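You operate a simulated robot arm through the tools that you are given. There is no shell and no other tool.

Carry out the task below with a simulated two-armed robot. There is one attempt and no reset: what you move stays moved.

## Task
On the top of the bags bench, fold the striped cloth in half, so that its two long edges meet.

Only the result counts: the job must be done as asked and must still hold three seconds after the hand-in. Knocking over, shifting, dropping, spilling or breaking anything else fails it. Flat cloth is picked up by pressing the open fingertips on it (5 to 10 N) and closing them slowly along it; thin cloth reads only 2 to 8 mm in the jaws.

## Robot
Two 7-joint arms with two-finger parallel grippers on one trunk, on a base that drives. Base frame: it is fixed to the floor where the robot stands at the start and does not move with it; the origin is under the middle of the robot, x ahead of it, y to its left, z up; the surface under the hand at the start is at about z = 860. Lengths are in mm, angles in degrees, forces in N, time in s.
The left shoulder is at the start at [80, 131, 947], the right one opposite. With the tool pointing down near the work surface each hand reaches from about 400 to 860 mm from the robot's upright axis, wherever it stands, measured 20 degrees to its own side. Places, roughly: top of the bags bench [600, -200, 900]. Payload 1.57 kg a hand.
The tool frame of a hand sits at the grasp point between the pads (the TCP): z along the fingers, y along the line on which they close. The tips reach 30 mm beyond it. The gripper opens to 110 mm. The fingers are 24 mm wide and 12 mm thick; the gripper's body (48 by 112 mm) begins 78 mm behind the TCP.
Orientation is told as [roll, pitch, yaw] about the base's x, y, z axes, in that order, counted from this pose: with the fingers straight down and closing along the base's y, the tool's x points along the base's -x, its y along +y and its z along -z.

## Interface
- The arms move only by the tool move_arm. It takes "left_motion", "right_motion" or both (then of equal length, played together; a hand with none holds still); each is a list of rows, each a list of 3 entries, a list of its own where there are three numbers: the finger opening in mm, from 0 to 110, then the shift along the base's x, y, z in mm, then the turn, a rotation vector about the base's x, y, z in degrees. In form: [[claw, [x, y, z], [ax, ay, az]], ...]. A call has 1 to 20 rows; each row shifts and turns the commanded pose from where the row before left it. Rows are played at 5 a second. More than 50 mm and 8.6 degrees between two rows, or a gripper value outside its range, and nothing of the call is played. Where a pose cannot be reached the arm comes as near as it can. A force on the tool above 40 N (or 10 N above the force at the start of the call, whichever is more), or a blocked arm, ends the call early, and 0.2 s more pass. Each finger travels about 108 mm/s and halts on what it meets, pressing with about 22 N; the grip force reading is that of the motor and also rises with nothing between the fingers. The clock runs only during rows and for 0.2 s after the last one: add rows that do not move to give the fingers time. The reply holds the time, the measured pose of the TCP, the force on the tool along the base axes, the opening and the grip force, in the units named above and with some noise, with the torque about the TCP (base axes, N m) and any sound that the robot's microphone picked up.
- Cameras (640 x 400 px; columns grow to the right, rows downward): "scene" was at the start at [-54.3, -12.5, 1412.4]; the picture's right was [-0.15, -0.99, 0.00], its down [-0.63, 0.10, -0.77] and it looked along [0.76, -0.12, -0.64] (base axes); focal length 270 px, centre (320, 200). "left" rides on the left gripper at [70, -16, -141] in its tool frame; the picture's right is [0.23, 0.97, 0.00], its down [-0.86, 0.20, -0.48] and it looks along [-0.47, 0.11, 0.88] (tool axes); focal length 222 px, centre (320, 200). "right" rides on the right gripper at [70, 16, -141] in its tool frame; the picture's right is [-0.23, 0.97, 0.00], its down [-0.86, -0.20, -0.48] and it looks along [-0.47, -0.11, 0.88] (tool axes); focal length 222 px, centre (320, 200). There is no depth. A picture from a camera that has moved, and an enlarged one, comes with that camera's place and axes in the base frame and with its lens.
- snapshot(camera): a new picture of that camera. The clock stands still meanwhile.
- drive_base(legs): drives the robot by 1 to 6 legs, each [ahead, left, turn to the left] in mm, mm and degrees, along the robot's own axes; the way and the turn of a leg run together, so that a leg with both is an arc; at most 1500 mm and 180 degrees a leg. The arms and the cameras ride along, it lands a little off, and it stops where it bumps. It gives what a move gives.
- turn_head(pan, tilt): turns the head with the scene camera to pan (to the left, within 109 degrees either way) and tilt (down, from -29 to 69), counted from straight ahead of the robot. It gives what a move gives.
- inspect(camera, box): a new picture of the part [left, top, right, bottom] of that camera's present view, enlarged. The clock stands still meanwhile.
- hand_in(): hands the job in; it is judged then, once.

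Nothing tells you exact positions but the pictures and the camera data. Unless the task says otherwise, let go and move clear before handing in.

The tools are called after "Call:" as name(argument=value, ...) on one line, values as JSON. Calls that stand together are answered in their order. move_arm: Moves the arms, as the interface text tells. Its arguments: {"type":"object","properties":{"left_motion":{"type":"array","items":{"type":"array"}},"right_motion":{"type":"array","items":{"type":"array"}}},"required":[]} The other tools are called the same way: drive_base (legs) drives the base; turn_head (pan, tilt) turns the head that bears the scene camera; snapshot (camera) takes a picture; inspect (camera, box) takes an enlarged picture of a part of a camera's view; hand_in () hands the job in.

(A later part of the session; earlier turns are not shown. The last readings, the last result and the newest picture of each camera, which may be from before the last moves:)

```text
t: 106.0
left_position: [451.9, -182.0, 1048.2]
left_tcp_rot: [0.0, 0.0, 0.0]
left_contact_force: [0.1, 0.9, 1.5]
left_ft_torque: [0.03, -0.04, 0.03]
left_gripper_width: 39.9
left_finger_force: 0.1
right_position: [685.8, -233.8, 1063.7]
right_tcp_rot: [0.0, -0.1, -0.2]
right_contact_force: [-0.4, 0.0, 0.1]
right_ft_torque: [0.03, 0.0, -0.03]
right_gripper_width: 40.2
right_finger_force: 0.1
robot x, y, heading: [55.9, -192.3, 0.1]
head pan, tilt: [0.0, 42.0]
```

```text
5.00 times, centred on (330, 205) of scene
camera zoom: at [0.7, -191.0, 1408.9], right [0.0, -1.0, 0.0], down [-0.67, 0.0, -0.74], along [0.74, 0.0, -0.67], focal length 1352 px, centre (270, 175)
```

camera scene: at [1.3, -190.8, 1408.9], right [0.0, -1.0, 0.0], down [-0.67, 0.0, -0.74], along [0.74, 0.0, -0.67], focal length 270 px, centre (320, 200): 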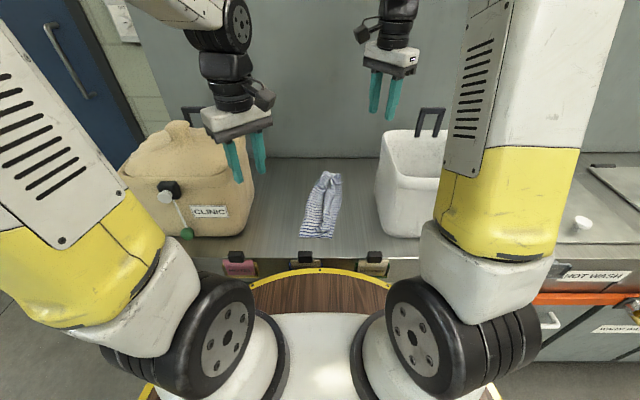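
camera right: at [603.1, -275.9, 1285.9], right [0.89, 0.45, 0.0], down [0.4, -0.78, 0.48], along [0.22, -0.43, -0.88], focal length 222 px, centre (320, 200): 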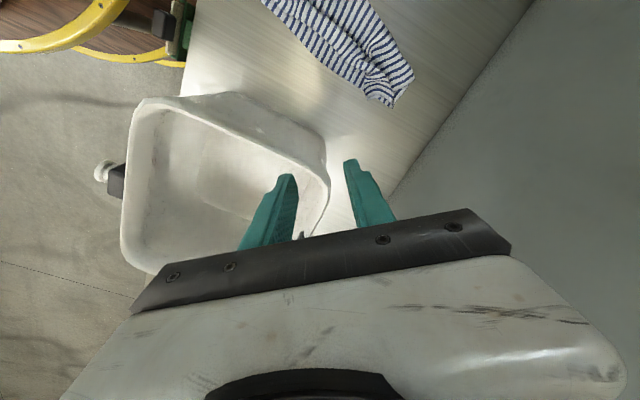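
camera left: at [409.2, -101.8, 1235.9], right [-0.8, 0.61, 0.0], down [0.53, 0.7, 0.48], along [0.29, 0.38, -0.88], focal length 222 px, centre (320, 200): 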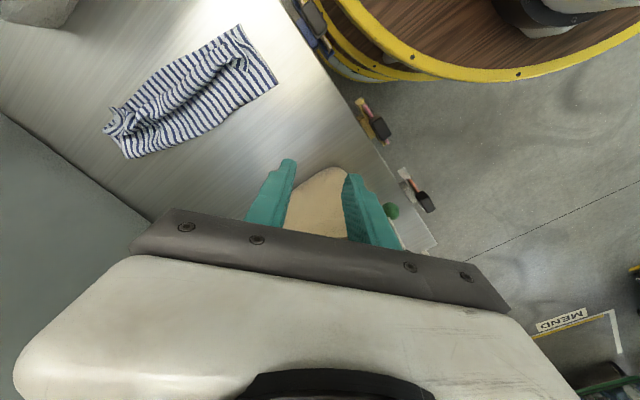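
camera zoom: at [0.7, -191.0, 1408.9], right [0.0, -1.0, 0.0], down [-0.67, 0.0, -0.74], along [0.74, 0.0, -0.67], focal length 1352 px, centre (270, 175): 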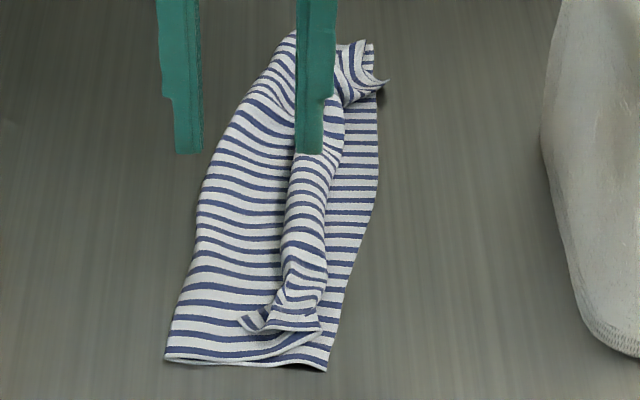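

I now see it clearly: the hem of the top layer, about 30 mm wide, is folded back over the layer, with its free edge at y≈-200 and crease at y≈-223. Flipping it to the right would bring it onto the lower edge. I'll sweep it over with low, spread fingertips, beginning with the left hand on the near half.

Call:
move_arm(left_motion=[[50, [6, 0, 0], [0, 0, -8.2]], [60, [6, 0, 0], [0, 0, -8.2]], [60, [6, 0, 0], [0, 0, -8.2]], [60, [6, 0, 0], [0, 0, -8.2]], [60, [6, 0, 0], [0, 0, -8.2]], [60, [6, 0, 0], [0, 0, -8.2]], [60, [6, 0, 0], [0, 0, -8.2]], [60, [6, 0, 0], [0, 0, -8.2]], [60, [6, 2, 0], [0, 0, -8.2]], [60, [6, 2, 0], [0, 0, -8.2]], [60, [4, 2, 0], [0, 0, -8.2]], [60, [0, 0, -40], [0, 0, 0]], [60, [0, 0, -40], [0, 0, 0]], [60, [0, 0, -40], [0, 0, 0]], [60, [0, 0, -15], [0, 0, 0]], [60, [0, 0, -10], [0, 0, 0]], [60, [0, 0, 0], [0, 0, 0]]], right_motion=[[40, [0, 0, 30], [0, 0, 0]], [40, [0, 0, 30], [0, 0, 0]], [40, [0, 0, 30], [0, 0, 0]], [40, [0, 0, 0], [0, 0, 0]], [40, [0, 0, 0], [0, 0, 0]], [40, [0, 0, 0], [0, 0, 0]], [40, [0, 0, 0], [0, 0, 0]], [40, [0, 0, 0], [0, 0, 0]], [40, [0, 0, 0], [0, 0, 0]], [40, [0, 0, 0], [0, 0, 0]], [40, [0, 0, 0], [0, 0, 0]], [40, [0, 0, 0], [0, 0, 0]], [40, [0, 0, 0], [0, 0, 0]], [40, [0, 0, 0], [0, 0, 0]], [40, [0, 0, 0], [0, 0, 0]], [40, [0, 0, 0], [0, 0, 0]], [40, [0, 0, 0], [0, 0, 0]]])

Call:
snapshot(camera="scene")

Call:
snapshot(camera="left")

Call:
inspect(camera="scene", box=[270, 150, 390, 250])

```text
t: 109.6
left_position: [516.4, -175.7, 903.4]
left_tcp_rot: [0.0, 0.0, -90.1]
left_contact_force: [1.2, 0.0, 0.0]
left_ft_torque: [0.04, -0.01, 0.02]
left_gripper_width: 59.9
left_finger_force: 0.1
right_position: [686.5, -233.1, 1154.0]
right_tcp_rot: [0.0, 0.0, -0.1]
right_contact_force: [-0.3, 0.4, -0.4]
right_ft_torque: [0.01, -0.01, -0.01]
right_gripper_width: 40.3
right_finger_force: 0.1
robot x, y, heading: [56.7, -194.0, 0.1]
head pan, tilt: [0.0, 42.0]
```

```text
taken
camera scene: at [0.9, -190.9, 1408.9], right [0.0, -1.0, 0.0], down [-0.67, 0.0, -0.74], along [0.74, 0.0, -0.67], focal length 270 px, centre (320, 200)
```

scene: 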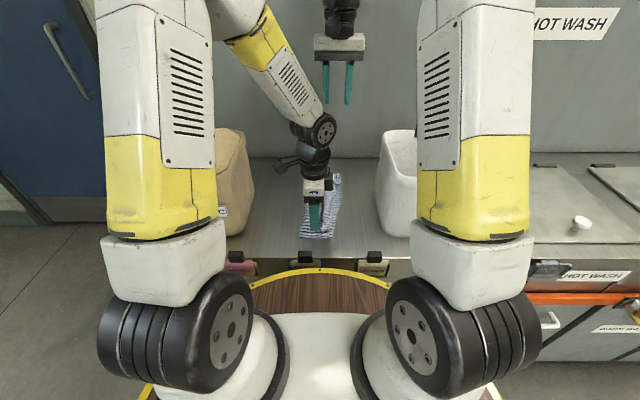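

```text
taken
camera left: at [499.3, -106.3, 1045.5], right [0.97, 0.22, 0.0], down [0.2, -0.86, 0.48], along [0.11, -0.47, -0.88], focal length 222 px, centre (320, 200)
```

left: 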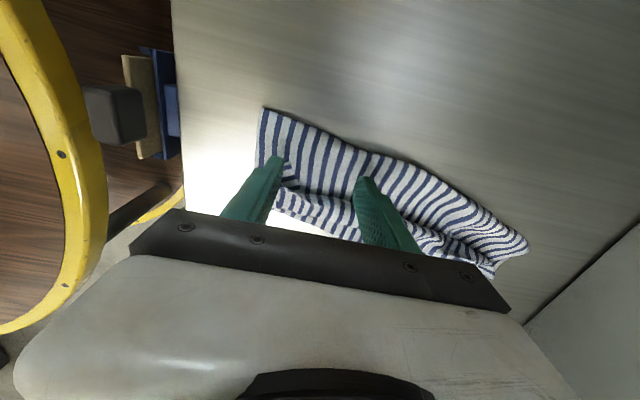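

```text
4.00 times, centred on (330, 200) of scene
camera zoom: at [0.9, -190.9, 1408.9], right [0.0, -1.0, 0.0], down [-0.67, 0.0, -0.74], along [0.74, 0.0, -0.67], focal length 1082 px, centre (280, 200)
```

zoom: 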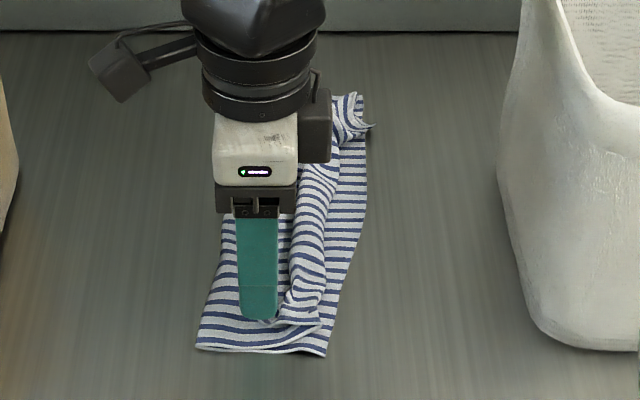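

Call:
move_arm(left_motion=[[60, [0, 0, -5], [0, 0, 0]], [60, [0, 0, -4], [0, 0, 0]], [60, [0, -4, 0], [0, 0, 0]], [60, [0, -4, 0], [0, 0, 0]], [60, [0, -4, 0], [0, 0, 0]], [60, [0, -4, 0], [0, 0, 0]], [60, [0, -4, 0], [0, 0, 0]], [60, [0, -4, 0], [0, 0, 0]], [60, [0, 0, 0], [0, 0, 0]]])

Call:
inspect(camera="left", box=[220, 80, 460, 240])

Call:
inspect(camera="scene", box=[270, 150, 390, 250])

```text
t: 111.6
left_position: [516.1, -200.0, 894.8]
left_tcp_rot: [0.0, 0.1, -90.2]
left_contact_force: [-0.1, 1.0, 0.3]
left_ft_torque: [0.02, -0.05, -0.02]
left_gripper_width: 59.8
left_finger_force: 0.2
right_position: [686.1, -233.0, 1152.9]
right_tcp_rot: [0.0, 0.0, -0.2]
right_contact_force: [0.5, -0.4, 0.1]
right_ft_torque: [0.0, 0.0, 0.0]
right_gripper_width: 40.2
right_finger_force: 0.0
robot x, y, heading: [53.2, -190.4, -0.0]
head pan, tilt: [0.0, 42.0]
```

```text
2.50 times, centred on (340, 160) of left
camera zoom: at [499.4, -130.0, 1036.8], right [0.97, 0.22, 0.0], down [0.2, -0.86, 0.48], along [0.11, -0.47, -0.88], focal length 555 px, centre (270, 300)
```

zoom: 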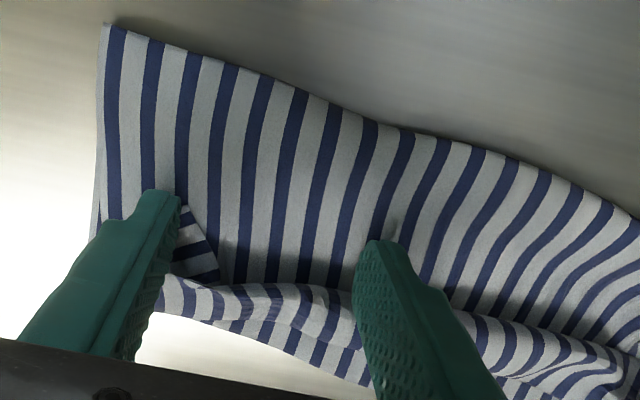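

```text
4.00 times, centred on (330, 200) of scene
camera zoom: at [0.9, -190.9, 1408.9], right [0.0, -1.0, 0.0], down [-0.67, 0.0, -0.74], along [0.74, 0.0, -0.67], focal length 1082 px, centre (280, 200)
```

zoom: 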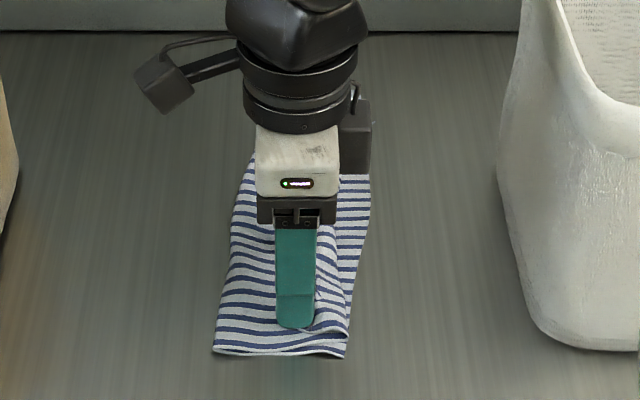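

The light cloth slid along with the finger rather than unrolling. I'll lift the left hand and look again; I need to anchor the cloth with one hand while working the hem with the other.

Call:
move_arm(left_motion=[[60, [0, 4, 3], [0, 0, 0]], [60, [0, 6, 15], [0, 0, 0]], [60, [0, 10, 40], [0, 0, 0]], [60, [-5, 30, 40], [0, 0, 0]], [60, [-5, 30, 40], [0, 0, 0]], [60, [-5, 30, 20], [0, 0, 0]], [60, [0, 0, 0], [0, 0, 0]]])

Call:
inspect(camera="scene", box=[285, 165, 375, 250])

Call:
snapshot(camera="left")

Call:
inspect(camera="right", box=[180, 0, 420, 180])

```text
refused: row 4 steps farther than a row can; nothing moved
```

```text
4.71 times, centred on (330, 208) of scene
camera zoom: at [0.9, -190.9, 1408.9], right [0.0, -1.0, 0.0], down [-0.67, 0.0, -0.74], along [0.74, 0.0, -0.67], focal length 1272 px, centre (273, 165)
```

zoom: 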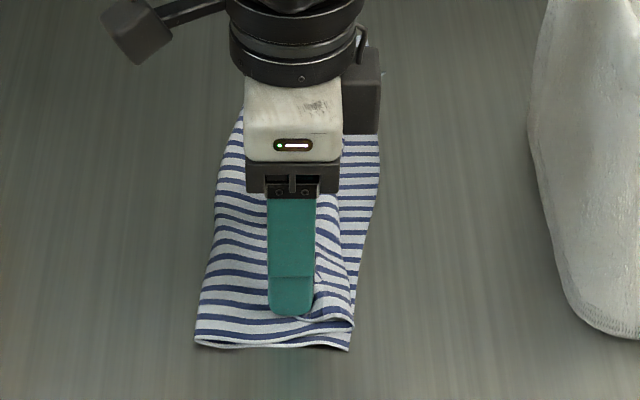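

```text
taken
camera left: at [499.4, -130.0, 1036.8], right [0.97, 0.22, 0.0], down [0.2, -0.86, 0.48], along [0.11, -0.47, -0.88], focal length 222 px, centre (320, 200)
```

left: 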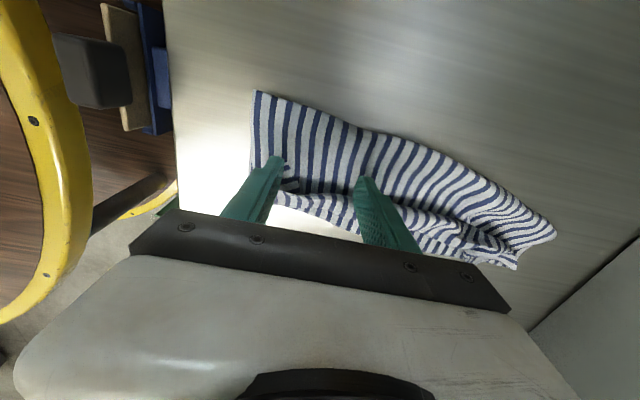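

```text
2.22 times, centred on (300, 90) of right
camera zoom: at [616.3, -216.4, 1296.5], right [0.23, 0.97, 0.0], down [0.85, -0.2, 0.48], along [0.47, -0.11, -0.88], focal length 494 px, centre (364, 444)
```

zoom: 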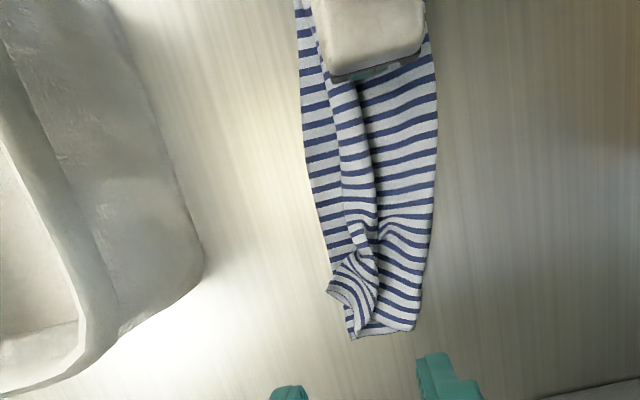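

Call:
move_arm(left_motion=[[60, [0, 3, 5], [0, 0, 0]], [60, [0, 5, 20], [0, 0, 0]], [60, [0, 5, 40], [0, 0, 0]], [60, [-5, 20, 40], [0, 0, 0]], [60, [-5, 25, 40], [0, 0, 0]], [60, [-5, 25, 20], [0, 0, 0]], [60, [0, 0, 0], [0, 0, 0]]])

Call:
inspect(camera="scene", box=[285, 165, 375, 250])

Call:
inspect(camera="left", box=[200, 40, 520, 200])

Call:
inspect(camera="right", box=[260, 0, 420, 180])

```text
t: 113.2
left_position: [498.2, -117.8, 1058.6]
left_tcp_rot: [0.0, 0.1, -90.1]
left_contact_force: [-0.7, 0.7, 1.0]
left_ft_torque: [0.01, 0.01, 0.01]
left_gripper_width: 60.2
left_finger_force: 0.0
right_position: [685.5, -233.6, 1153.3]
right_tcp_rot: [0.0, 0.0, -0.1]
right_contact_force: [0.1, -0.2, 0.0]
right_ft_torque: [0.02, 0.0, 0.01]
right_gripper_width: 40.0
right_finger_force: 0.0
robot x, y, heading: [53.2, -190.6, 0.0]
head pan, tilt: [0.0, 42.0]
```

```text
4.71 times, centred on (330, 208) of scene
camera zoom: at [0.8, -190.9, 1408.9], right [0.0, -1.0, 0.0], down [-0.67, 0.0, -0.74], along [0.74, 0.0, -0.67], focal length 1272 px, centre (273, 165)
```

zoom: 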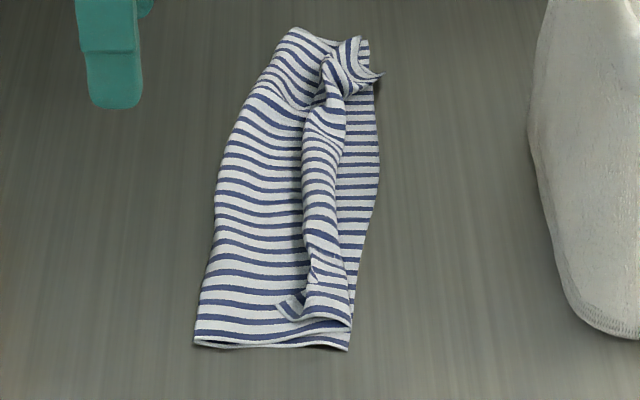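

```text
2.00 times, centred on (360, 120) of left
camera zoom: at [481.9, -47.2, 1201.7], right [0.97, 0.22, 0.0], down [0.2, -0.86, 0.48], along [0.11, -0.47, -0.88], focal length 444 px, centre (240, 360)
```

zoom: 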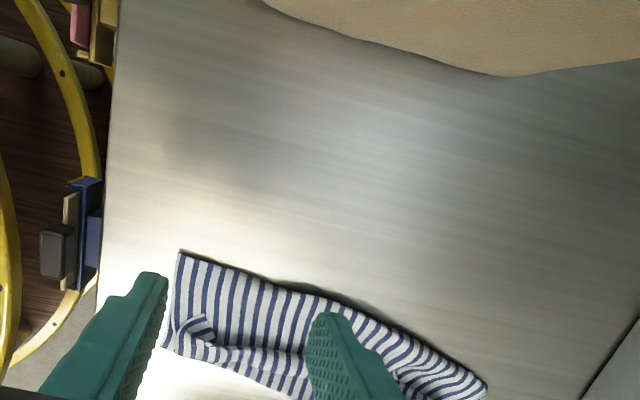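

```text
2.22 times, centred on (340, 90) of right
camera zoom: at [616.3, -216.4, 1296.5], right [0.23, 0.97, 0.0], down [0.85, -0.2, 0.48], along [0.47, -0.11, -0.88], focal length 494 px, centre (276, 444)
```

zoom: 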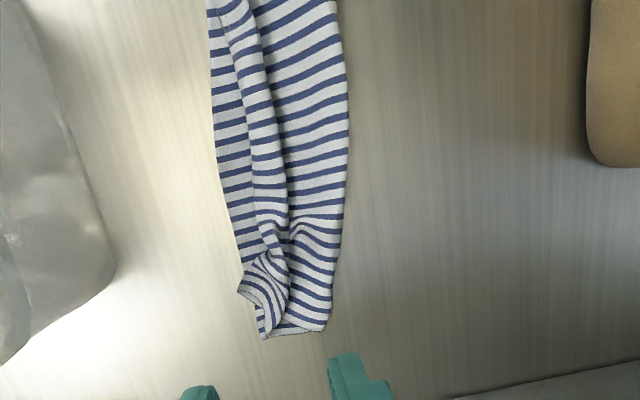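

The hem lies on top with a clear crease on its right. My plan is to pin the folded cloth with the left fingertips near the fold side, so it can't slide, and rub the hem outward with the right hand. I'll position both hands for that.

Call:
move_arm(left_motion=[[50, [0, -5, 0], [0, 0, 8.2]], [40, [0, -5, 0], [0, 0, 8.2]], [30, [0, -5, 0], [0, 0, 8.2]], [20, [0, -5, 0], [0, 0, 8.2]], [16, [0, -5, 0], [0, 0, 8.2]], [16, [1, -5, 0], [0, 0, 8.2]], [16, [1, -5, 0], [0, 0, 8.2]], [16, [1, -5, -20], [0, 0, 8.2]], [16, [1, -5, -20], [0, 0, 8.2]], [16, [1, -5, -20], [0, 0, 8.2]], [16, [1, -5, -20], [0, 0, 8.1]], [16, [0, 0, -20], [0, 0, 0]], [16, [0, 0, -20], [0, 0, 0]], [16, [0, 0, -20], [0, 0, 0]]], right_motion=[[40, [-4, 3, 0], [0, 0, -8.2]], [40, [-4, 3, 0], [0, 0, -8.2]], [40, [-4, 3, 0], [0, 0, -8.2]], [40, [-4, 3, 0], [0, 0, -8.2]], [40, [-4, 3, 0], [0, 0, -8.2]], [40, [-4, 3, 0], [0, 0, -8.2]], [40, [-4, 3, 0], [0, 0, -8.2]], [40, [-4, 3, 0], [0, 0, -8.2]], [40, [-4, 4, 0], [0, 0, -8.2]], [40, [-4, 5, 0], [0, 0, -8.2]], [40, [-5, 6, 0], [0, 0, -8]], [40, [0, 6, -40], [0, 0, 0]], [40, [0, 6, -40], [0, 0, 0]], [40, [0, 0, 0], [0, 0, 0]]])

Call:
snapshot(camera="scene")

Call:
snapshot(camera="right")

```text
t: 116.2
left_position: [506.7, -172.6, 921.0]
left_tcp_rot: [-0.1, 0.0, 0.0]
left_contact_force: [-0.3, 0.6, 0.3]
left_ft_torque: [0.0, -0.04, 0.02]
left_gripper_width: 16.0
left_finger_force: 0.0
right_position: [640.4, -181.4, 1074.0]
right_tcp_rot: [0.0, 0.0, -90.0]
right_contact_force: [-0.5, 0.6, 0.2]
right_ft_torque: [-0.01, 0.01, 0.01]
right_gripper_width: 40.0
right_finger_force: 0.1
robot x, y, heading: [55.2, -190.7, -0.1]
head pan, tilt: [0.0, 42.0]
```

```text
taken
camera scene: at [0.7, -190.8, 1408.9], right [0.0, -1.0, 0.0], down [-0.67, 0.0, -0.74], along [0.74, 0.0, -0.67], focal length 270 px, centre (320, 200)
```

scene: 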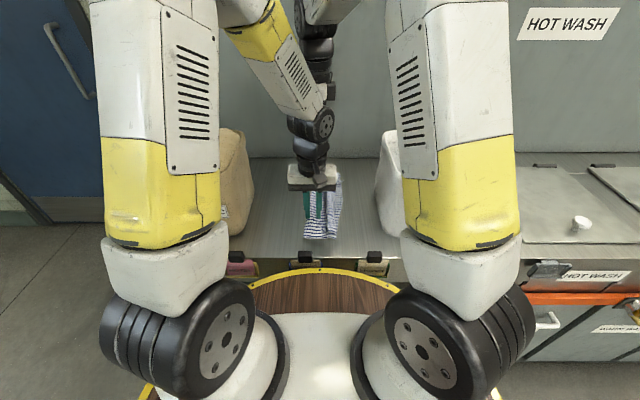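

```text
taken
camera right: at [656.6, -111.6, 1216.8], right [0.97, -0.23, 0.0], down [-0.2, -0.85, 0.48], along [-0.11, -0.47, -0.88], focal length 222 px, centre (320, 200)
```

right: 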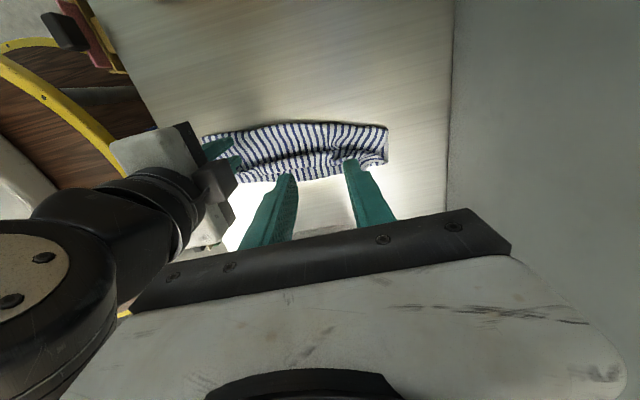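

Call:
move_arm(left_motion=[[16, [0, 0, -15], [0, 0, 0]], [16, [0, 0, -9], [0, 0, 0]], [16, [0, 0, -2], [0, 0, 0]], [16, [0, 0, -1], [0, 0, 0]], [16, [0, 0, 0], [0, 0, 0]]], right_motion=[[40, [0, 0, -40], [0, 0, 0]], [40, [0, 0, -40], [0, 0, 0]], [40, [0, 0, -40], [0, 0, 0]], [40, [0, 0, -40], [0, 0, 0]], [40, [0, 0, -10], [0, 0, 0]]])

Call:
inspect(camera="right", box=[180, 80, 420, 220])

```text
t: 117.4
left_position: [507.1, -171.3, 892.9]
left_tcp_rot: [0.0, 0.0, -0.1]
left_contact_force: [-0.2, 0.7, -0.1]
left_ft_torque: [-0.03, 0.0, 0.0]
left_gripper_width: 16.2
left_finger_force: 0.1
right_position: [639.0, -184.1, 903.3]
right_tcp_rot: [0.0, 0.0, -90.2]
right_contact_force: [0.9, -0.3, 0.1]
right_ft_torque: [0.0, -0.03, 0.0]
right_gripper_width: 39.9
right_finger_force: 0.0
robot x, y, heading: [53.5, -191.6, -0.1]
head pan, tilt: [0.0, 42.0]
```

```text
2.67 times, centred on (300, 150) of right
camera zoom: at [655.9, -113.3, 1045.6], right [0.97, -0.23, 0.0], down [-0.2, -0.85, 0.48], along [-0.11, -0.47, -0.88], focal length 592 px, centre (373, 333)
```

zoom: 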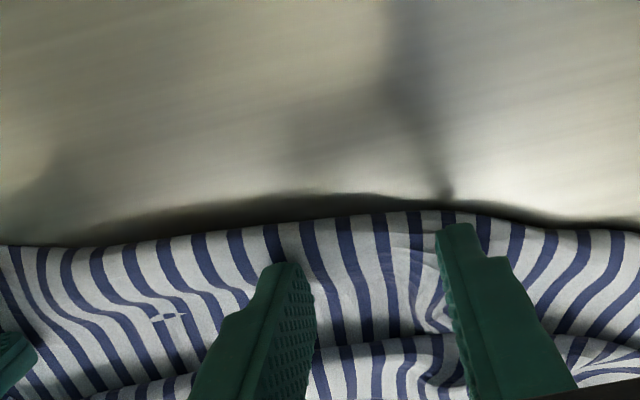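

Call:
move_arm(left_motion=[[16, [0, 0, -1], [0, 0, 0]], [16, [0, 0, -1], [0, 0, 0]], [16, [0, 0, 0], [0, 0, 0]]], right_motion=[[40, [0, 0, -4], [0, 0, 0]], [40, [0, 0, -4], [0, 0, 0]], [40, [0, 0, 0], [0, 0, 0]]])

```text
t: 118.2
left_position: [507.1, -172.1, 890.6]
left_tcp_rot: [0.0, -0.1, 0.0]
left_contact_force: [-0.1, 1.2, 4.6]
left_ft_torque: [0.04, -0.03, -0.04]
left_gripper_width: 15.9
left_finger_force: 0.0
right_position: [639.3, -183.4, 895.4]
right_tcp_rot: [0.0, 0.1, -90.1]
right_contact_force: [-0.2, 0.1, 0.2]
right_ft_torque: [0.04, 0.02, -0.04]
right_gripper_width: 39.7
right_finger_force: 0.1
robot x, y, heading: [59.6, -193.0, 0.2]
head pan, tilt: [0.0, 42.0]
```

Call:
move_arm(left_motion=[[16, [0, 0, -0.6], [0, 0, 0]], [16, [0, 0, 0], [0, 0, 0]], [16, [0, 0, 0], [0, 0, 0]], [16, [0, 0, 0], [0, 0, 0]], [16, [0, 0, 0], [0, 0, 0]], [16, [0, 0, 0], [0, 0, 0]], [16, [0, 0, 0], [0, 0, 0]], [16, [0, 0, 0], [0, 0, 0]]], right_motion=[[40, [0, 0, -3], [0, 0, 0]], [40, [0, -4, 0], [0, 0, 0]], [40, [0, -4, 0], [0, 0, 0]], [40, [0, -4, 0], [0, 0, 0]], [40, [0, -4, 0], [0, 0, 0]], [40, [0, -4, 0], [0, 0, 0]], [40, [0, -4, 0], [0, 0, 0]], [40, [0, -4, 0], [0, 0, 0]]])

Call:
inspect(camera="right", box=[180, 80, 420, 220])

```text
t: 120.0
left_position: [508.0, -170.8, 891.7]
left_tcp_rot: [0.0, -0.1, 0.0]
left_contact_force: [3.9, 4.4, 34.7]
left_ft_torque: [0.06, -0.02, -0.04]
left_gripper_width: 15.8
left_finger_force: 0.1
right_position: [640.3, -209.6, 892.6]
right_tcp_rot: [0.0, -0.1, -90.0]
right_contact_force: [0.9, 0.7, -0.3]
right_ft_torque: [-0.02, -0.02, -0.01]
right_gripper_width: 40.1
right_finger_force: 0.0
robot x, y, heading: [54.1, -193.7, 0.4]
head pan, tilt: [0.0, 42.0]
```

```text
2.67 times, centred on (300, 150) of right
camera zoom: at [655.8, -140.2, 1034.9], right [0.97, -0.23, 0.0], down [-0.2, -0.85, 0.48], along [-0.11, -0.47, -0.88], focal length 592 px, centre (373, 333)
```

zoom: 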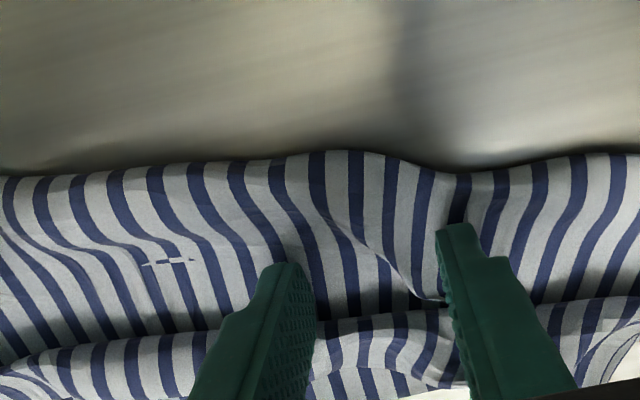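

Call:
move_arm(left_motion=[[16, [0, 0, 0.5], [0, 0, 0]], [16, [0, 0, 0], [0, 0, 0]], [16, [0, 0, 0], [0, 0, 0]], [16, [0, 0, 0], [0, 0, 0]], [16, [0, 0, 0], [0, 0, 0]], [16, [0, 0, 0], [0, 0, 0]], [16, [0, 0, 0], [0, 0, 0]]], right_motion=[[40, [0, 0, 0], [0, 0, 0]], [40, [0, -4, 0], [0, 0, 0]], [40, [0, -4, 0], [0, 0, 0]], [40, [0, -4, 0], [0, 0, 0]], [40, [0, -4, 0], [0, 0, 0]], [40, [0, -4, 0], [0, 0, 0]], [40, [0, 0, 0], [0, 0, 0]]])

Call:
inspect(camera="right", box=[180, 80, 420, 220])

```text
t: 121.6
left_position: [506.1, -170.7, 889.9]
left_tcp_rot: [0.0, 0.0, -0.1]
left_contact_force: [6.0, 6.5, 34.3]
left_ft_torque: [0.05, -0.16, 0.02]
left_gripper_width: 15.5
left_finger_force: 0.1
right_position: [638.5, -230.6, 893.1]
right_tcp_rot: [0.0, -0.1, -90.2]
right_contact_force: [0.7, 0.5, 0.3]
right_ft_torque: [-0.01, 0.02, 0.0]
right_gripper_width: 40.3
right_finger_force: 0.1
robot x, y, heading: [54.0, -192.8, 0.4]
head pan, tilt: [0.0, 42.0]
```

```text
2.67 times, centred on (300, 150) of right
camera zoom: at [655.5, -159.8, 1035.6], right [0.97, -0.23, 0.0], down [-0.2, -0.85, 0.48], along [-0.11, -0.47, -0.88], focal length 592 px, centre (373, 333)
```

zoom: 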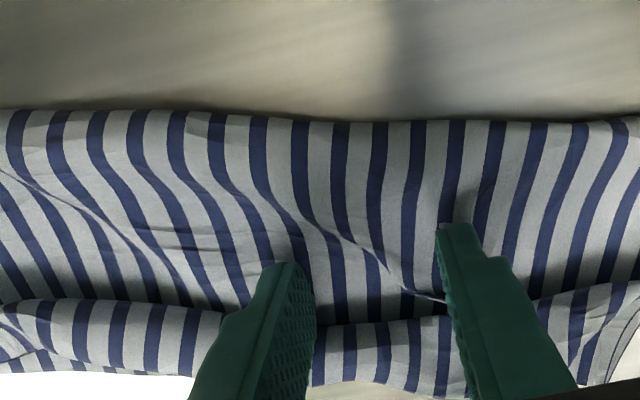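

Pushing only slides the whole hem along, because the layer beneath isn't held close enough. A better trick is to use one gripper's own fingers: one pins the layer right beside the hem while the other opens outward and rubs the hem open. I'll lift both hands and see the state first.

Call:
move_arm(left_motion=[[16, [0, 0, 2], [0, 0, 0]], [16, [0, 0, 8], [0, 0, 0]], [16, [0, 0, 20], [0, 0, 0]], [16, [0, 0, 40], [0, 0, 0]], [16, [0, 20, 40], [0, 0, 0]], [16, [0, 30, 20], [0, 0, 0]], [16, [0, 30, 0], [0, 0, 0]]], right_motion=[[40, [0, 0, 5], [0, 0, 0]], [40, [0, 0, 20], [0, 0, 0]], [40, [0, 0, 40], [0, 0, 0]], [40, [0, 0, 40], [0, 0, 0]], [40, [0, 0, 40], [0, 0, 8.2]], [40, [0, 0, 40], [0, 0, 8.2]], [40, [0, 0, 40], [0, 0, 8.2]]])

Call:
move_arm(right_motion=[[20, [10, -10, 0], [0, 0, 8.2]], [20, [10, -10, 0], [0, 0, 8.2]], [10, [10, -20, 0], [0, 0, 8.2]], [0, [10, -20, 0], [0, 0, 8.2]], [0, [0, -20, 0], [0, 0, 8.2]], [0, [0, 0, 0], [0, 0, 8.2]], [0, [0, 0, 0], [0, 0, 8.2]], [0, [0, 0, 0], [0, 0, 8]]])

Call:
snapshot(camera="scene")

Call:
inspect(camera="scene", box=[285, 165, 375, 250])

Call:
inspect(camera="right", box=[200, 0, 500, 180])

```text
t: 123.2
left_position: [505.3, -93.1, 1021.7]
left_tcp_rot: [0.0, 0.0, -0.1]
left_contact_force: [-0.1, -0.8, -0.7]
left_ft_torque: [0.02, 0.03, 0.0]
left_gripper_width: 15.9
left_finger_force: 0.2
right_position: [639.6, -230.0, 1120.5]
right_tcp_rot: [-0.1, 0.0, -65.5]
right_contact_force: [0.6, 0.2, 0.1]
right_ft_torque: [0.02, 0.0, 0.02]
right_gripper_width: 40.1
right_finger_force: 0.1
robot x, y, heading: [55.3, -191.1, 0.1]
head pan, tilt: [0.0, 42.0]
```

```text
t: 125.0
left_position: [505.8, -92.5, 1021.7]
left_tcp_rot: [0.0, 0.1, -0.1]
left_contact_force: [0.4, -0.3, 0.3]
left_ft_torque: [-0.02, 0.04, -0.01]
left_gripper_width: 16.3
left_finger_force: 0.0
right_position: [680.7, -310.0, 1120.1]
right_tcp_rot: [0.0, 0.0, 0.0]
right_contact_force: [0.2, -0.4, 0.5]
right_ft_torque: [0.01, -0.01, 0.01]
right_gripper_width: 0.0
right_finger_force: 21.2
robot x, y, heading: [53.6, -191.0, 0.1]
head pan, tilt: [0.0, 42.0]
```

```text
taken
camera scene: at [0.9, -190.8, 1408.9], right [0.0, -1.0, 0.0], down [-0.67, 0.0, -0.74], along [0.74, 0.0, -0.67], focal length 270 px, centre (320, 200)
```

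scene: 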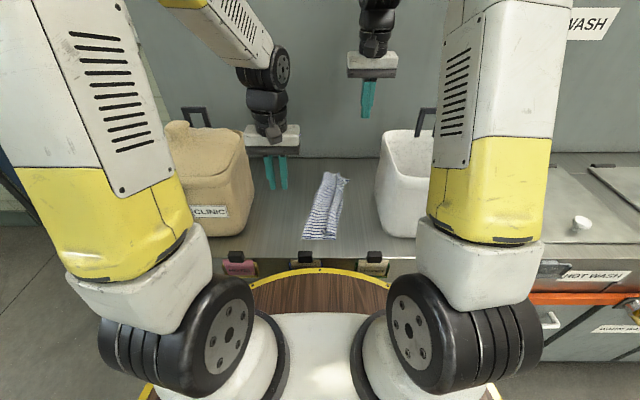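

```text
4.71 times, centred on (330, 208) of scene
camera zoom: at [0.9, -190.8, 1408.9], right [0.0, -1.0, 0.0], down [-0.67, 0.0, -0.74], along [0.74, 0.0, -0.67], focal length 1272 px, centre (273, 165)
```

zoom: 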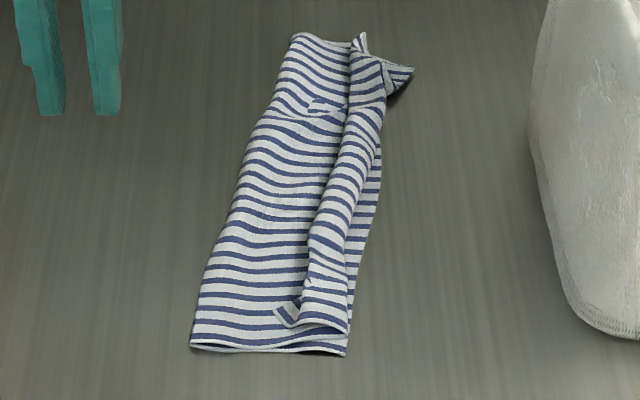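

```text
2.13 times, centred on (350, 90) of right
camera zoom: at [609.7, -293.3, 1261.2], right [0.23, 0.97, 0.0], down [0.86, -0.2, 0.48], along [0.47, -0.11, -0.88], focal length 474 px, centre (256, 435)
```

zoom: 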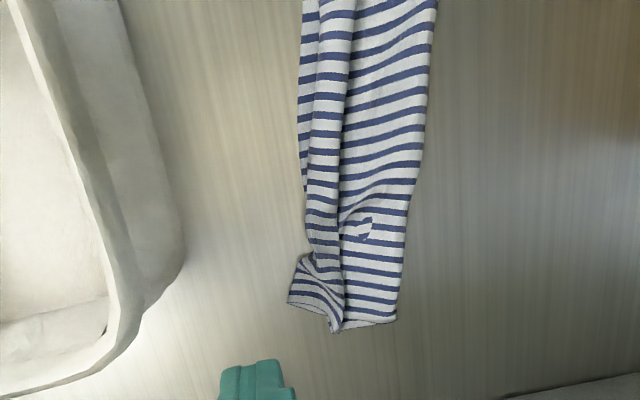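

The hem's crease now sits close to the lower edge. I'll try the finger-opening trick at x≈600 with the right hand: fingertips closed just left of the hem's free edge at y≈-227, pressed lightly, then opened outward.

Call:
move_arm(right_motion=[[0, [-20, 25, 0], [0, 0, 0]], [0, [-20, 25, 0], [0, 0, 0]], [0, [-20, 25, 0], [0, 0, 0]], [0, [-20, 23, 0], [0, 0, 0]], [0, [0, 0, -40], [0, 0, 0]], [0, [0, 0, -40], [0, 0, 0]], [0, [0, 0, -40], [0, 0, 0]], [0, [0, 0, -40], [0, 0, 0]], [0, [0, 0, -40], [0, 0, 0]], [0, [0, 0, -20], [0, 0, 0]], [0, [0, 0, 0], [0, 0, 0]]])

Call:
inspect(camera="right", box=[220, 60, 420, 200])

Call:
snapshot(camera="scene")

```text
t: 127.4
left_position: [506.0, -92.9, 1021.5]
left_tcp_rot: [0.0, 0.0, -0.1]
left_contact_force: [-0.2, -0.2, -0.7]
left_ft_torque: [0.04, 0.05, 0.01]
left_gripper_width: 16.2
left_finger_force: 0.1
right_position: [600.0, -212.2, 897.5]
right_tcp_rot: [0.1, 0.1, -0.1]
right_contact_force: [-0.1, -0.2, -0.4]
right_ft_torque: [-0.02, -0.02, 0.02]
right_gripper_width: 0.1
right_finger_force: 20.7
robot x, y, heading: [57.0, -188.8, 0.3]
head pan, tilt: [0.0, 42.0]
```

```text
2.86 times, centred on (320, 130) of right
camera zoom: at [530.8, -195.7, 1038.1], right [0.23, 0.97, 0.0], down [0.85, -0.2, 0.48], along [0.47, -0.11, -0.88], focal length 635 px, centre (320, 400)
```

zoom: 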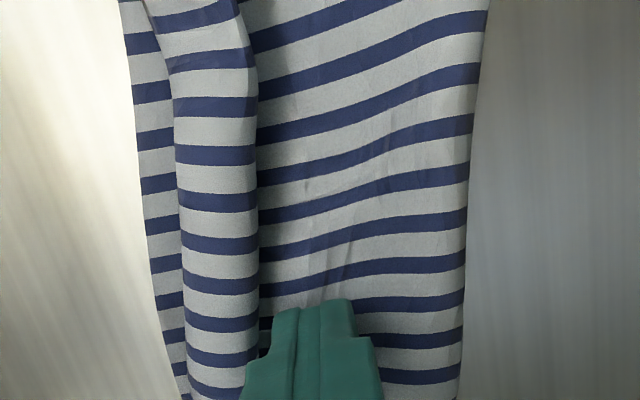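

```text
taken
camera scene: at [0.8, -190.9, 1408.9], right [0.0, -1.0, 0.0], down [-0.67, 0.0, -0.74], along [0.74, 0.0, -0.67], focal length 270 px, centre (320, 200)
```

scene: 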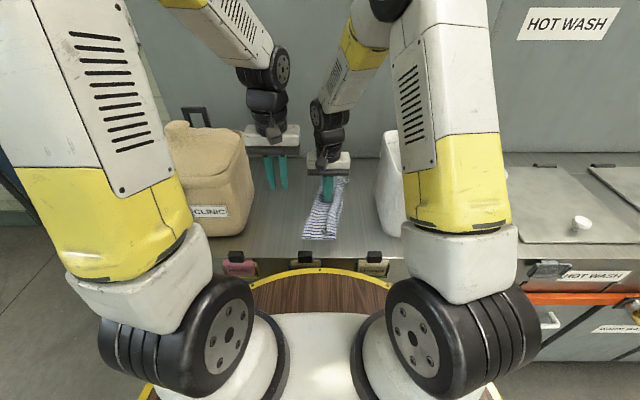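

Call:
move_arm(right_motion=[[0, [0, 0, -4], [0, 0, 0]], [0, [0, 0, -2], [0, 0, 0]], [0, [0, 0, 0], [0, 0, 0]]])

```text
t: 128.2
left_position: [504.2, -93.0, 1021.9]
left_tcp_rot: [0.1, 0.0, -0.1]
left_contact_force: [0.3, 0.1, -0.1]
left_ft_torque: [-0.01, -0.02, 0.0]
left_gripper_width: 16.1
left_finger_force: 0.0
right_position: [600.0, -212.2, 891.8]
right_tcp_rot: [0.0, 0.1, -0.1]
right_contact_force: [0.7, 0.5, 2.6]
right_ft_torque: [0.0, 0.0, 0.03]
right_gripper_width: 0.0
right_finger_force: 21.4
robot x, y, heading: [54.3, -194.3, 0.1]
head pan, tilt: [0.0, 42.0]
```

Call:
move_arm(right_motion=[[0, [0, 0, -0.3], [0, 0, 0]], [6, [0, -3, 0], [0, 0, 0]], [12, [0, -3, 0], [0, 0, 0]], [18, [0, -3, 0], [0, 0, 0]], [24, [0, -3, 0], [0, 0, 0]], [30, [0, -3, 0], [0, 0, 0]], [30, [0, 0, 0], [0, 0, 0]]])

Call:
inspect(camera="right", box=[220, 60, 420, 200])

```text
t: 129.8
left_position: [504.8, -92.5, 1021.8]
left_tcp_rot: [0.0, 0.0, 0.0]
left_contact_force: [-0.4, -0.3, 0.4]
left_ft_torque: [0.02, -0.02, 0.01]
left_gripper_width: 16.1
left_finger_force: 0.0
right_position: [598.6, -226.2, 893.1]
right_tcp_rot: [0.1, 0.0, 0.0]
right_contact_force: [0.3, 1.5, 4.2]
right_ft_torque: [-0.02, -0.03, -0.01]
right_gripper_width: 27.7
right_finger_force: 0.1
robot x, y, heading: [54.3, -190.8, 0.0]
head pan, tilt: [0.0, 42.0]
```

```text
2.86 times, centred on (320, 130) of right
camera zoom: at [529.9, -210.2, 1033.8], right [0.23, 0.97, 0.0], down [0.85, -0.2, 0.48], along [0.47, -0.11, -0.88], focal length 635 px, centre (320, 400)
```

zoom: 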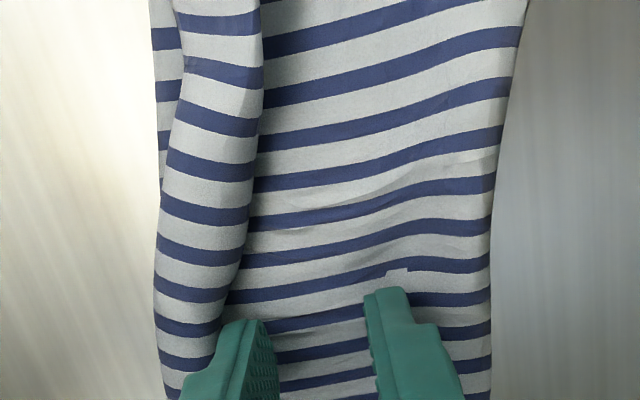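

Call:
move_arm(right_motion=[[36, [0, -3, 0], [0, 0, 0]], [42, [0, -3, 0], [0, 0, 0]], [48, [0, -3, 0], [0, 0, 0]], [54, [0, -3, 0], [0, 0, 0]], [60, [0, -3, 0], [0, 0, 0]], [60, [0, 0, 0], [0, 0, 0]]])

Call:
inspect(camera="right", box=[200, 60, 440, 200])

Call:
inspect(camera="scene", box=[285, 165, 375, 250])

```text
t: 131.2
left_position: [505.0, -93.0, 1020.9]
left_tcp_rot: [0.0, 0.0, 0.0]
left_contact_force: [0.7, 0.0, 0.2]
left_ft_torque: [-0.01, 0.0, 0.02]
left_gripper_width: 16.1
left_finger_force: 0.0
right_position: [600.2, -241.9, 892.3]
right_tcp_rot: [-0.1, 0.0, -0.1]
right_contact_force: [0.8, -0.4, 3.7]
right_ft_torque: [-0.01, -0.03, -0.03]
right_gripper_width: 56.9
right_finger_force: 0.0
robot x, y, heading: [54.6, -190.6, 0.1]
head pan, tilt: [0.0, 42.0]
```

```text
2.67 times, centred on (320, 130) of right
camera zoom: at [530.2, -225.4, 1033.8], right [0.23, 0.97, 0.0], down [0.85, -0.2, 0.48], along [0.47, -0.11, -0.88], focal length 592 px, centre (320, 387)
```

zoom: 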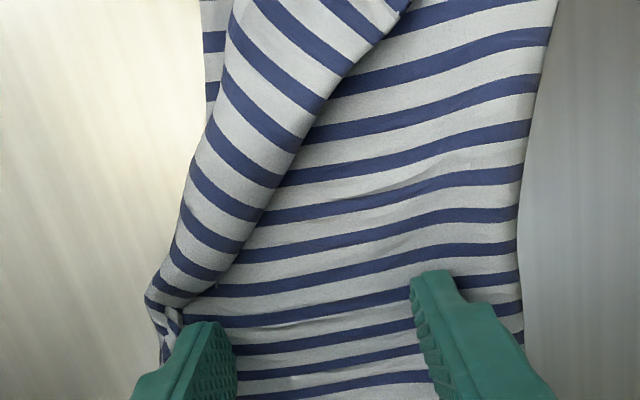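

```text
4.71 times, centred on (330, 208) of scene
camera zoom: at [0.8, -190.9, 1408.9], right [0.0, -1.0, 0.0], down [-0.67, 0.0, -0.74], along [0.74, 0.0, -0.67], focal length 1272 px, centre (273, 165)
```

zoom: 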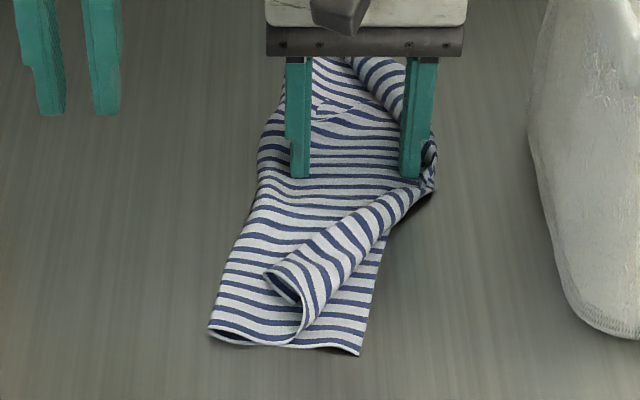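

This works: at the finger the hem has opened flat. I'll open further to flip the last bit.

Call:
move_arm(right_motion=[[66, [0, -3, 0], [0, 0, 0]], [72, [0, -3, 0], [0, 0, 0]], [78, [0, -3, 0], [0, 0, 0]], [84, [0, -3, 0], [0, 0, 0]], [84, [0, 0, 0], [0, 0, 0]]])

Call:
inspect(camera="right", box=[160, 40, 460, 220])

Call:
inspect(camera="scene", box=[285, 165, 375, 250])

```text
t: 132.4
left_position: [505.7, -92.3, 1021.2]
left_tcp_rot: [0.0, 0.1, 0.0]
left_contact_force: [0.0, -0.2, 1.5]
left_ft_torque: [0.01, -0.03, 0.02]
left_gripper_width: 15.8
left_finger_force: 0.1
right_position: [599.6, -253.6, 893.0]
right_tcp_rot: [0.0, 0.0, 0.0]
right_contact_force: [0.7, -0.3, -1.1]
right_ft_torque: [0.01, -0.01, -0.02]
right_gripper_width: 83.8
right_finger_force: 0.0
robot x, y, heading: [56.7, -189.0, 0.1]
head pan, tilt: [0.0, 42.0]
```

```text
2.13 times, centred on (310, 130) of right
camera zoom: at [530.0, -236.9, 1034.2], right [0.23, 0.97, 0.0], down [0.85, -0.2, 0.48], along [0.47, -0.11, -0.88], focal length 474 px, centre (341, 349)
```

zoom: 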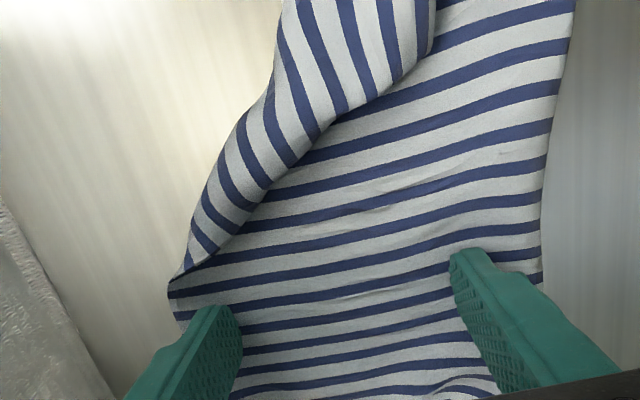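

```text
4.71 times, centred on (330, 208) of scene
camera zoom: at [0.9, -190.9, 1408.9], right [0.0, -1.0, 0.0], down [-0.67, 0.0, -0.74], along [0.74, 0.0, -0.67], focal length 1272 px, centre (273, 165)
```

zoom: 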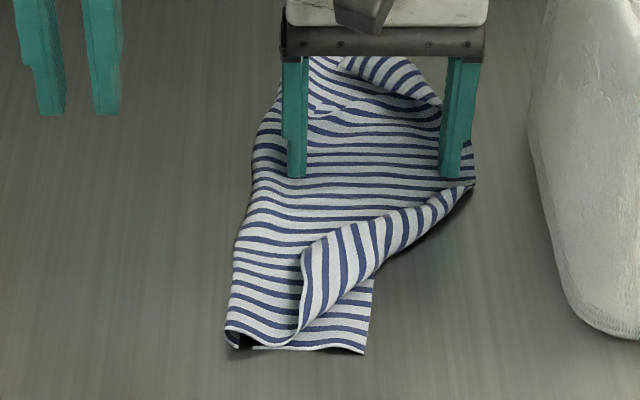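

The middle of the hem is now fully unrolled onto the bare bench beyond the lower edge. I'll raise the right hand and do the same near the front end with the left hand, where the roll's free edge is at y≈-206.

Call:
move_arm(right_motion=[[84, [0, 0, 5], [0, 0, 0]], [84, [0, 0, 20], [0, 0, 0]], [84, [0, 0, 40], [0, 0, 0]], [84, [0, 0, 40], [0, 0, 0]], [60, [0, 0, 40], [0, 0, 0]], [30, [10, 0, 40], [0, 0, 0]], [10, [20, 0, 30], [0, 0, 0]], [0, [30, 0, 0], [0, 0, 0]], [0, [30, 0, 0], [0, 0, 0]], [0, [30, 0, 0], [0, 0, 0]]], left_motion=[[16, [0, 0, 0], [0, 0, 0]], [16, [0, 0, 0], [0, 0, 0]], [10, [0, 0, 0], [0, 0, 0]], [0, [0, 0, 0], [0, 0, 0]], [0, [0, 0, 0], [0, 0, 0]], [0, [0, 0, 0], [0, 0, 0]], [0, [0, 0, 0], [0, 0, 0]], [0, [0, -33, 0], [0, 0, 0]], [0, [-3, -33, 0], [0, 0, 0]], [0, [-2, -32, 0], [0, 0, 0]]])

Call:
inspect(camera="scene", box=[285, 165, 375, 250])

Call:
inspect(camera="left", box=[200, 20, 440, 200])

Call:
inspect(camera="right", box=[120, 0, 480, 200])

```text
t: 134.6
left_position: [500.4, -189.6, 1020.6]
left_tcp_rot: [0.1, 0.0, 0.1]
left_contact_force: [-0.4, 0.9, -0.9]
left_ft_torque: [-0.06, -0.05, 0.01]
left_gripper_width: 0.0
left_finger_force: 20.8
right_position: [721.3, -255.0, 1105.6]
right_tcp_rot: [0.0, 0.0, 0.0]
right_contact_force: [-0.9, -0.4, -0.4]
right_ft_torque: [-0.05, -0.04, 0.02]
right_gripper_width: 0.2
right_finger_force: 21.4
robot x, y, heading: [58.6, -189.3, -0.0]
head pan, tilt: [0.0, 42.0]
```

```text
4.71 times, centred on (330, 208) of scene
camera zoom: at [0.5, -190.6, 1408.9], right [0.0, -1.0, 0.0], down [-0.67, 0.0, -0.74], along [0.74, 0.0, -0.67], focal length 1272 px, centre (273, 165)
```

zoom: 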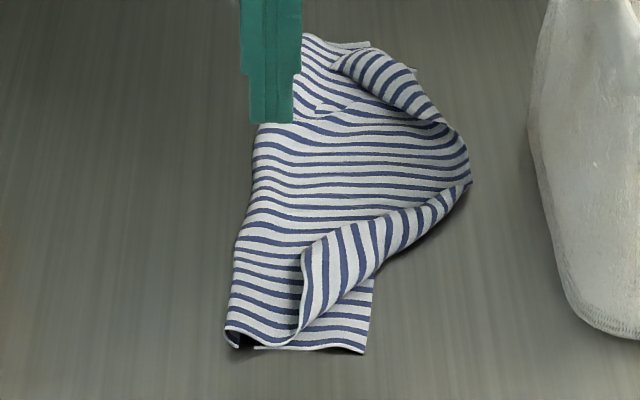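

```text
2.22 times, centred on (320, 110) of left
camera zoom: at [430.4, -205.2, 1161.9], right [-0.23, 0.97, 0.0], down [0.85, 0.2, 0.48], along [0.47, 0.11, -0.88], focal length 494 px, centre (320, 400)
```

zoom: 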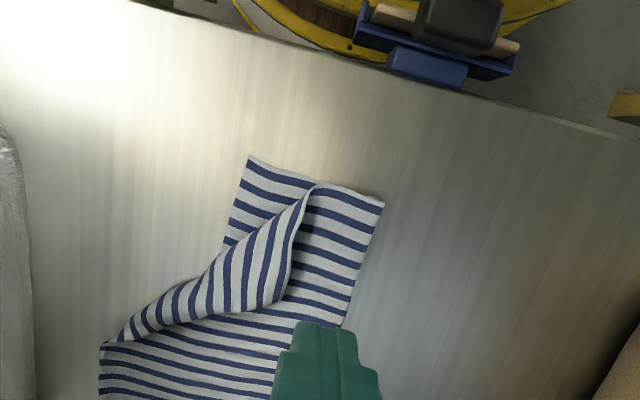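

```text
1.78 times, centred on (300, 100) of right
camera zoom: at [651.2, -237.0, 1247.6], right [0.23, 0.97, 0.0], down [0.85, -0.2, 0.48], along [0.47, -0.11, -0.88], focal length 395 px, centre (356, 378)
```

zoom: 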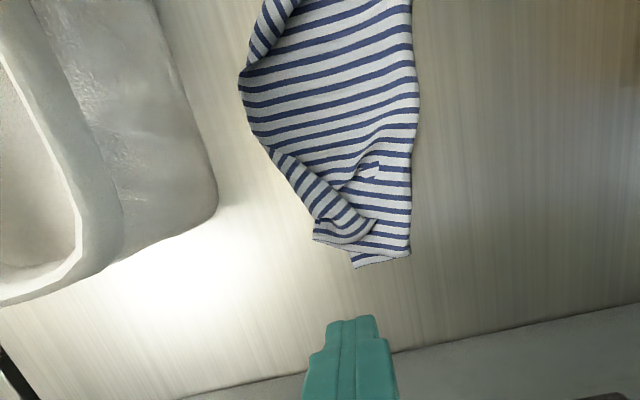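

The middle is open; the two ends remain as triangular flaps: corner D lies at about (526,-205) and should flip out toward (467,-269). I'll turn the left hand to -43°, put the closed tips just beyond D, and open along the flap's direction.

Call:
move_arm(left_motion=[[0, [7, -1, 0], [0, 0, -8]], [0, [7, -1, 0], [0, 0, -8]], [0, [7, -1, 0], [0, 0, -8]], [0, [7, -1, 0], [0, 0, -8]], [0, [8, 0, 0], [0, 0, -8]], [0, [0, 0, -40], [0, 0, -3]], [0, [0, 0, -40], [0, 0, 0]], [0, [0, 0, -30], [0, 0, 0]], [0, [0, 0, -10], [0, 0, 0]], [0, [0, 0, 0], [0, 0, 0]]])

Call:
inspect(camera="left", box=[200, 60, 440, 210])

Call:
inspect(camera="scene", box=[285, 165, 375, 250])

```text
t: 136.8
left_position: [537.7, -193.5, 900.4]
left_tcp_rot: [0.0, 0.0, -43.1]
left_contact_force: [0.0, -0.8, 0.8]
left_ft_torque: [-0.01, 0.02, -0.03]
left_gripper_width: 0.0
left_finger_force: 21.2
right_position: [720.5, -253.8, 1104.9]
right_tcp_rot: [0.0, 0.0, -0.1]
right_contact_force: [0.1, 0.0, -0.1]
right_ft_torque: [0.0, -0.01, -0.01]
right_gripper_width: 0.0
right_finger_force: 21.3
robot x, y, heading: [57.6, -188.6, -0.1]
head pan, tilt: [0.0, 42.0]
```

```text
2.67 times, centred on (320, 135) of left
camera zoom: at [475.7, -157.2, 1043.1], right [0.5, 0.87, 0.0], down [0.76, -0.44, 0.48], along [0.41, -0.24, -0.88], focal length 592 px, centre (320, 373)
```

zoom: 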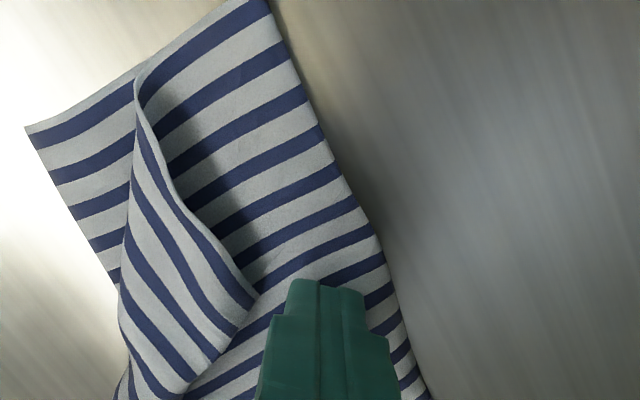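

```text
4.71 times, centred on (330, 208) of scene
camera zoom: at [0.9, -190.9, 1408.9], right [0.0, -1.0, 0.0], down [-0.67, 0.0, -0.74], along [0.74, 0.0, -0.67], focal length 1272 px, centre (273, 165)
```

zoom: 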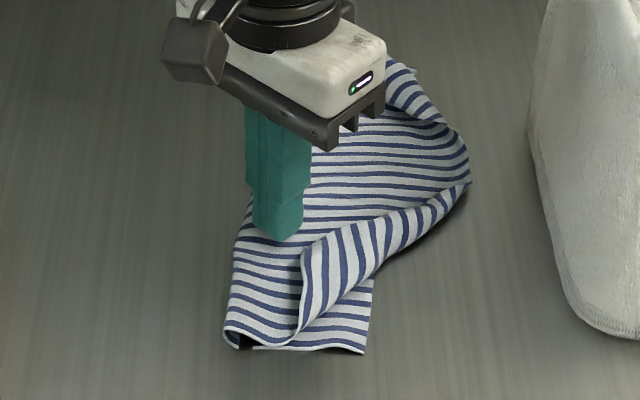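

Call:
move_arm(left_motion=[[0, [0, 0, -6], [0, 0, 0]], [0, [0, 0, -2], [0, 0, 0]], [0, [0, 0, -0.7], [0, 0, 0]], [0, [0, 0, 0], [0, 0, 0]]])

```text
t: 137.8
left_position: [538.8, -193.4, 892.4]
left_tcp_rot: [0.1, 0.0, -43.1]
left_contact_force: [-0.9, 0.0, -0.1]
left_ft_torque: [0.0, -0.01, 0.02]
left_gripper_width: 0.0
left_finger_force: 21.3
right_position: [721.6, -253.1, 1104.6]
right_tcp_rot: [0.0, -0.1, -0.1]
right_contact_force: [-1.3, 0.7, 0.8]
right_ft_torque: [-0.01, -0.02, 0.01]
right_gripper_width: 0.1
right_finger_force: 21.4
robot x, y, heading: [57.7, -190.2, 0.0]
head pan, tilt: [0.0, 42.0]
```

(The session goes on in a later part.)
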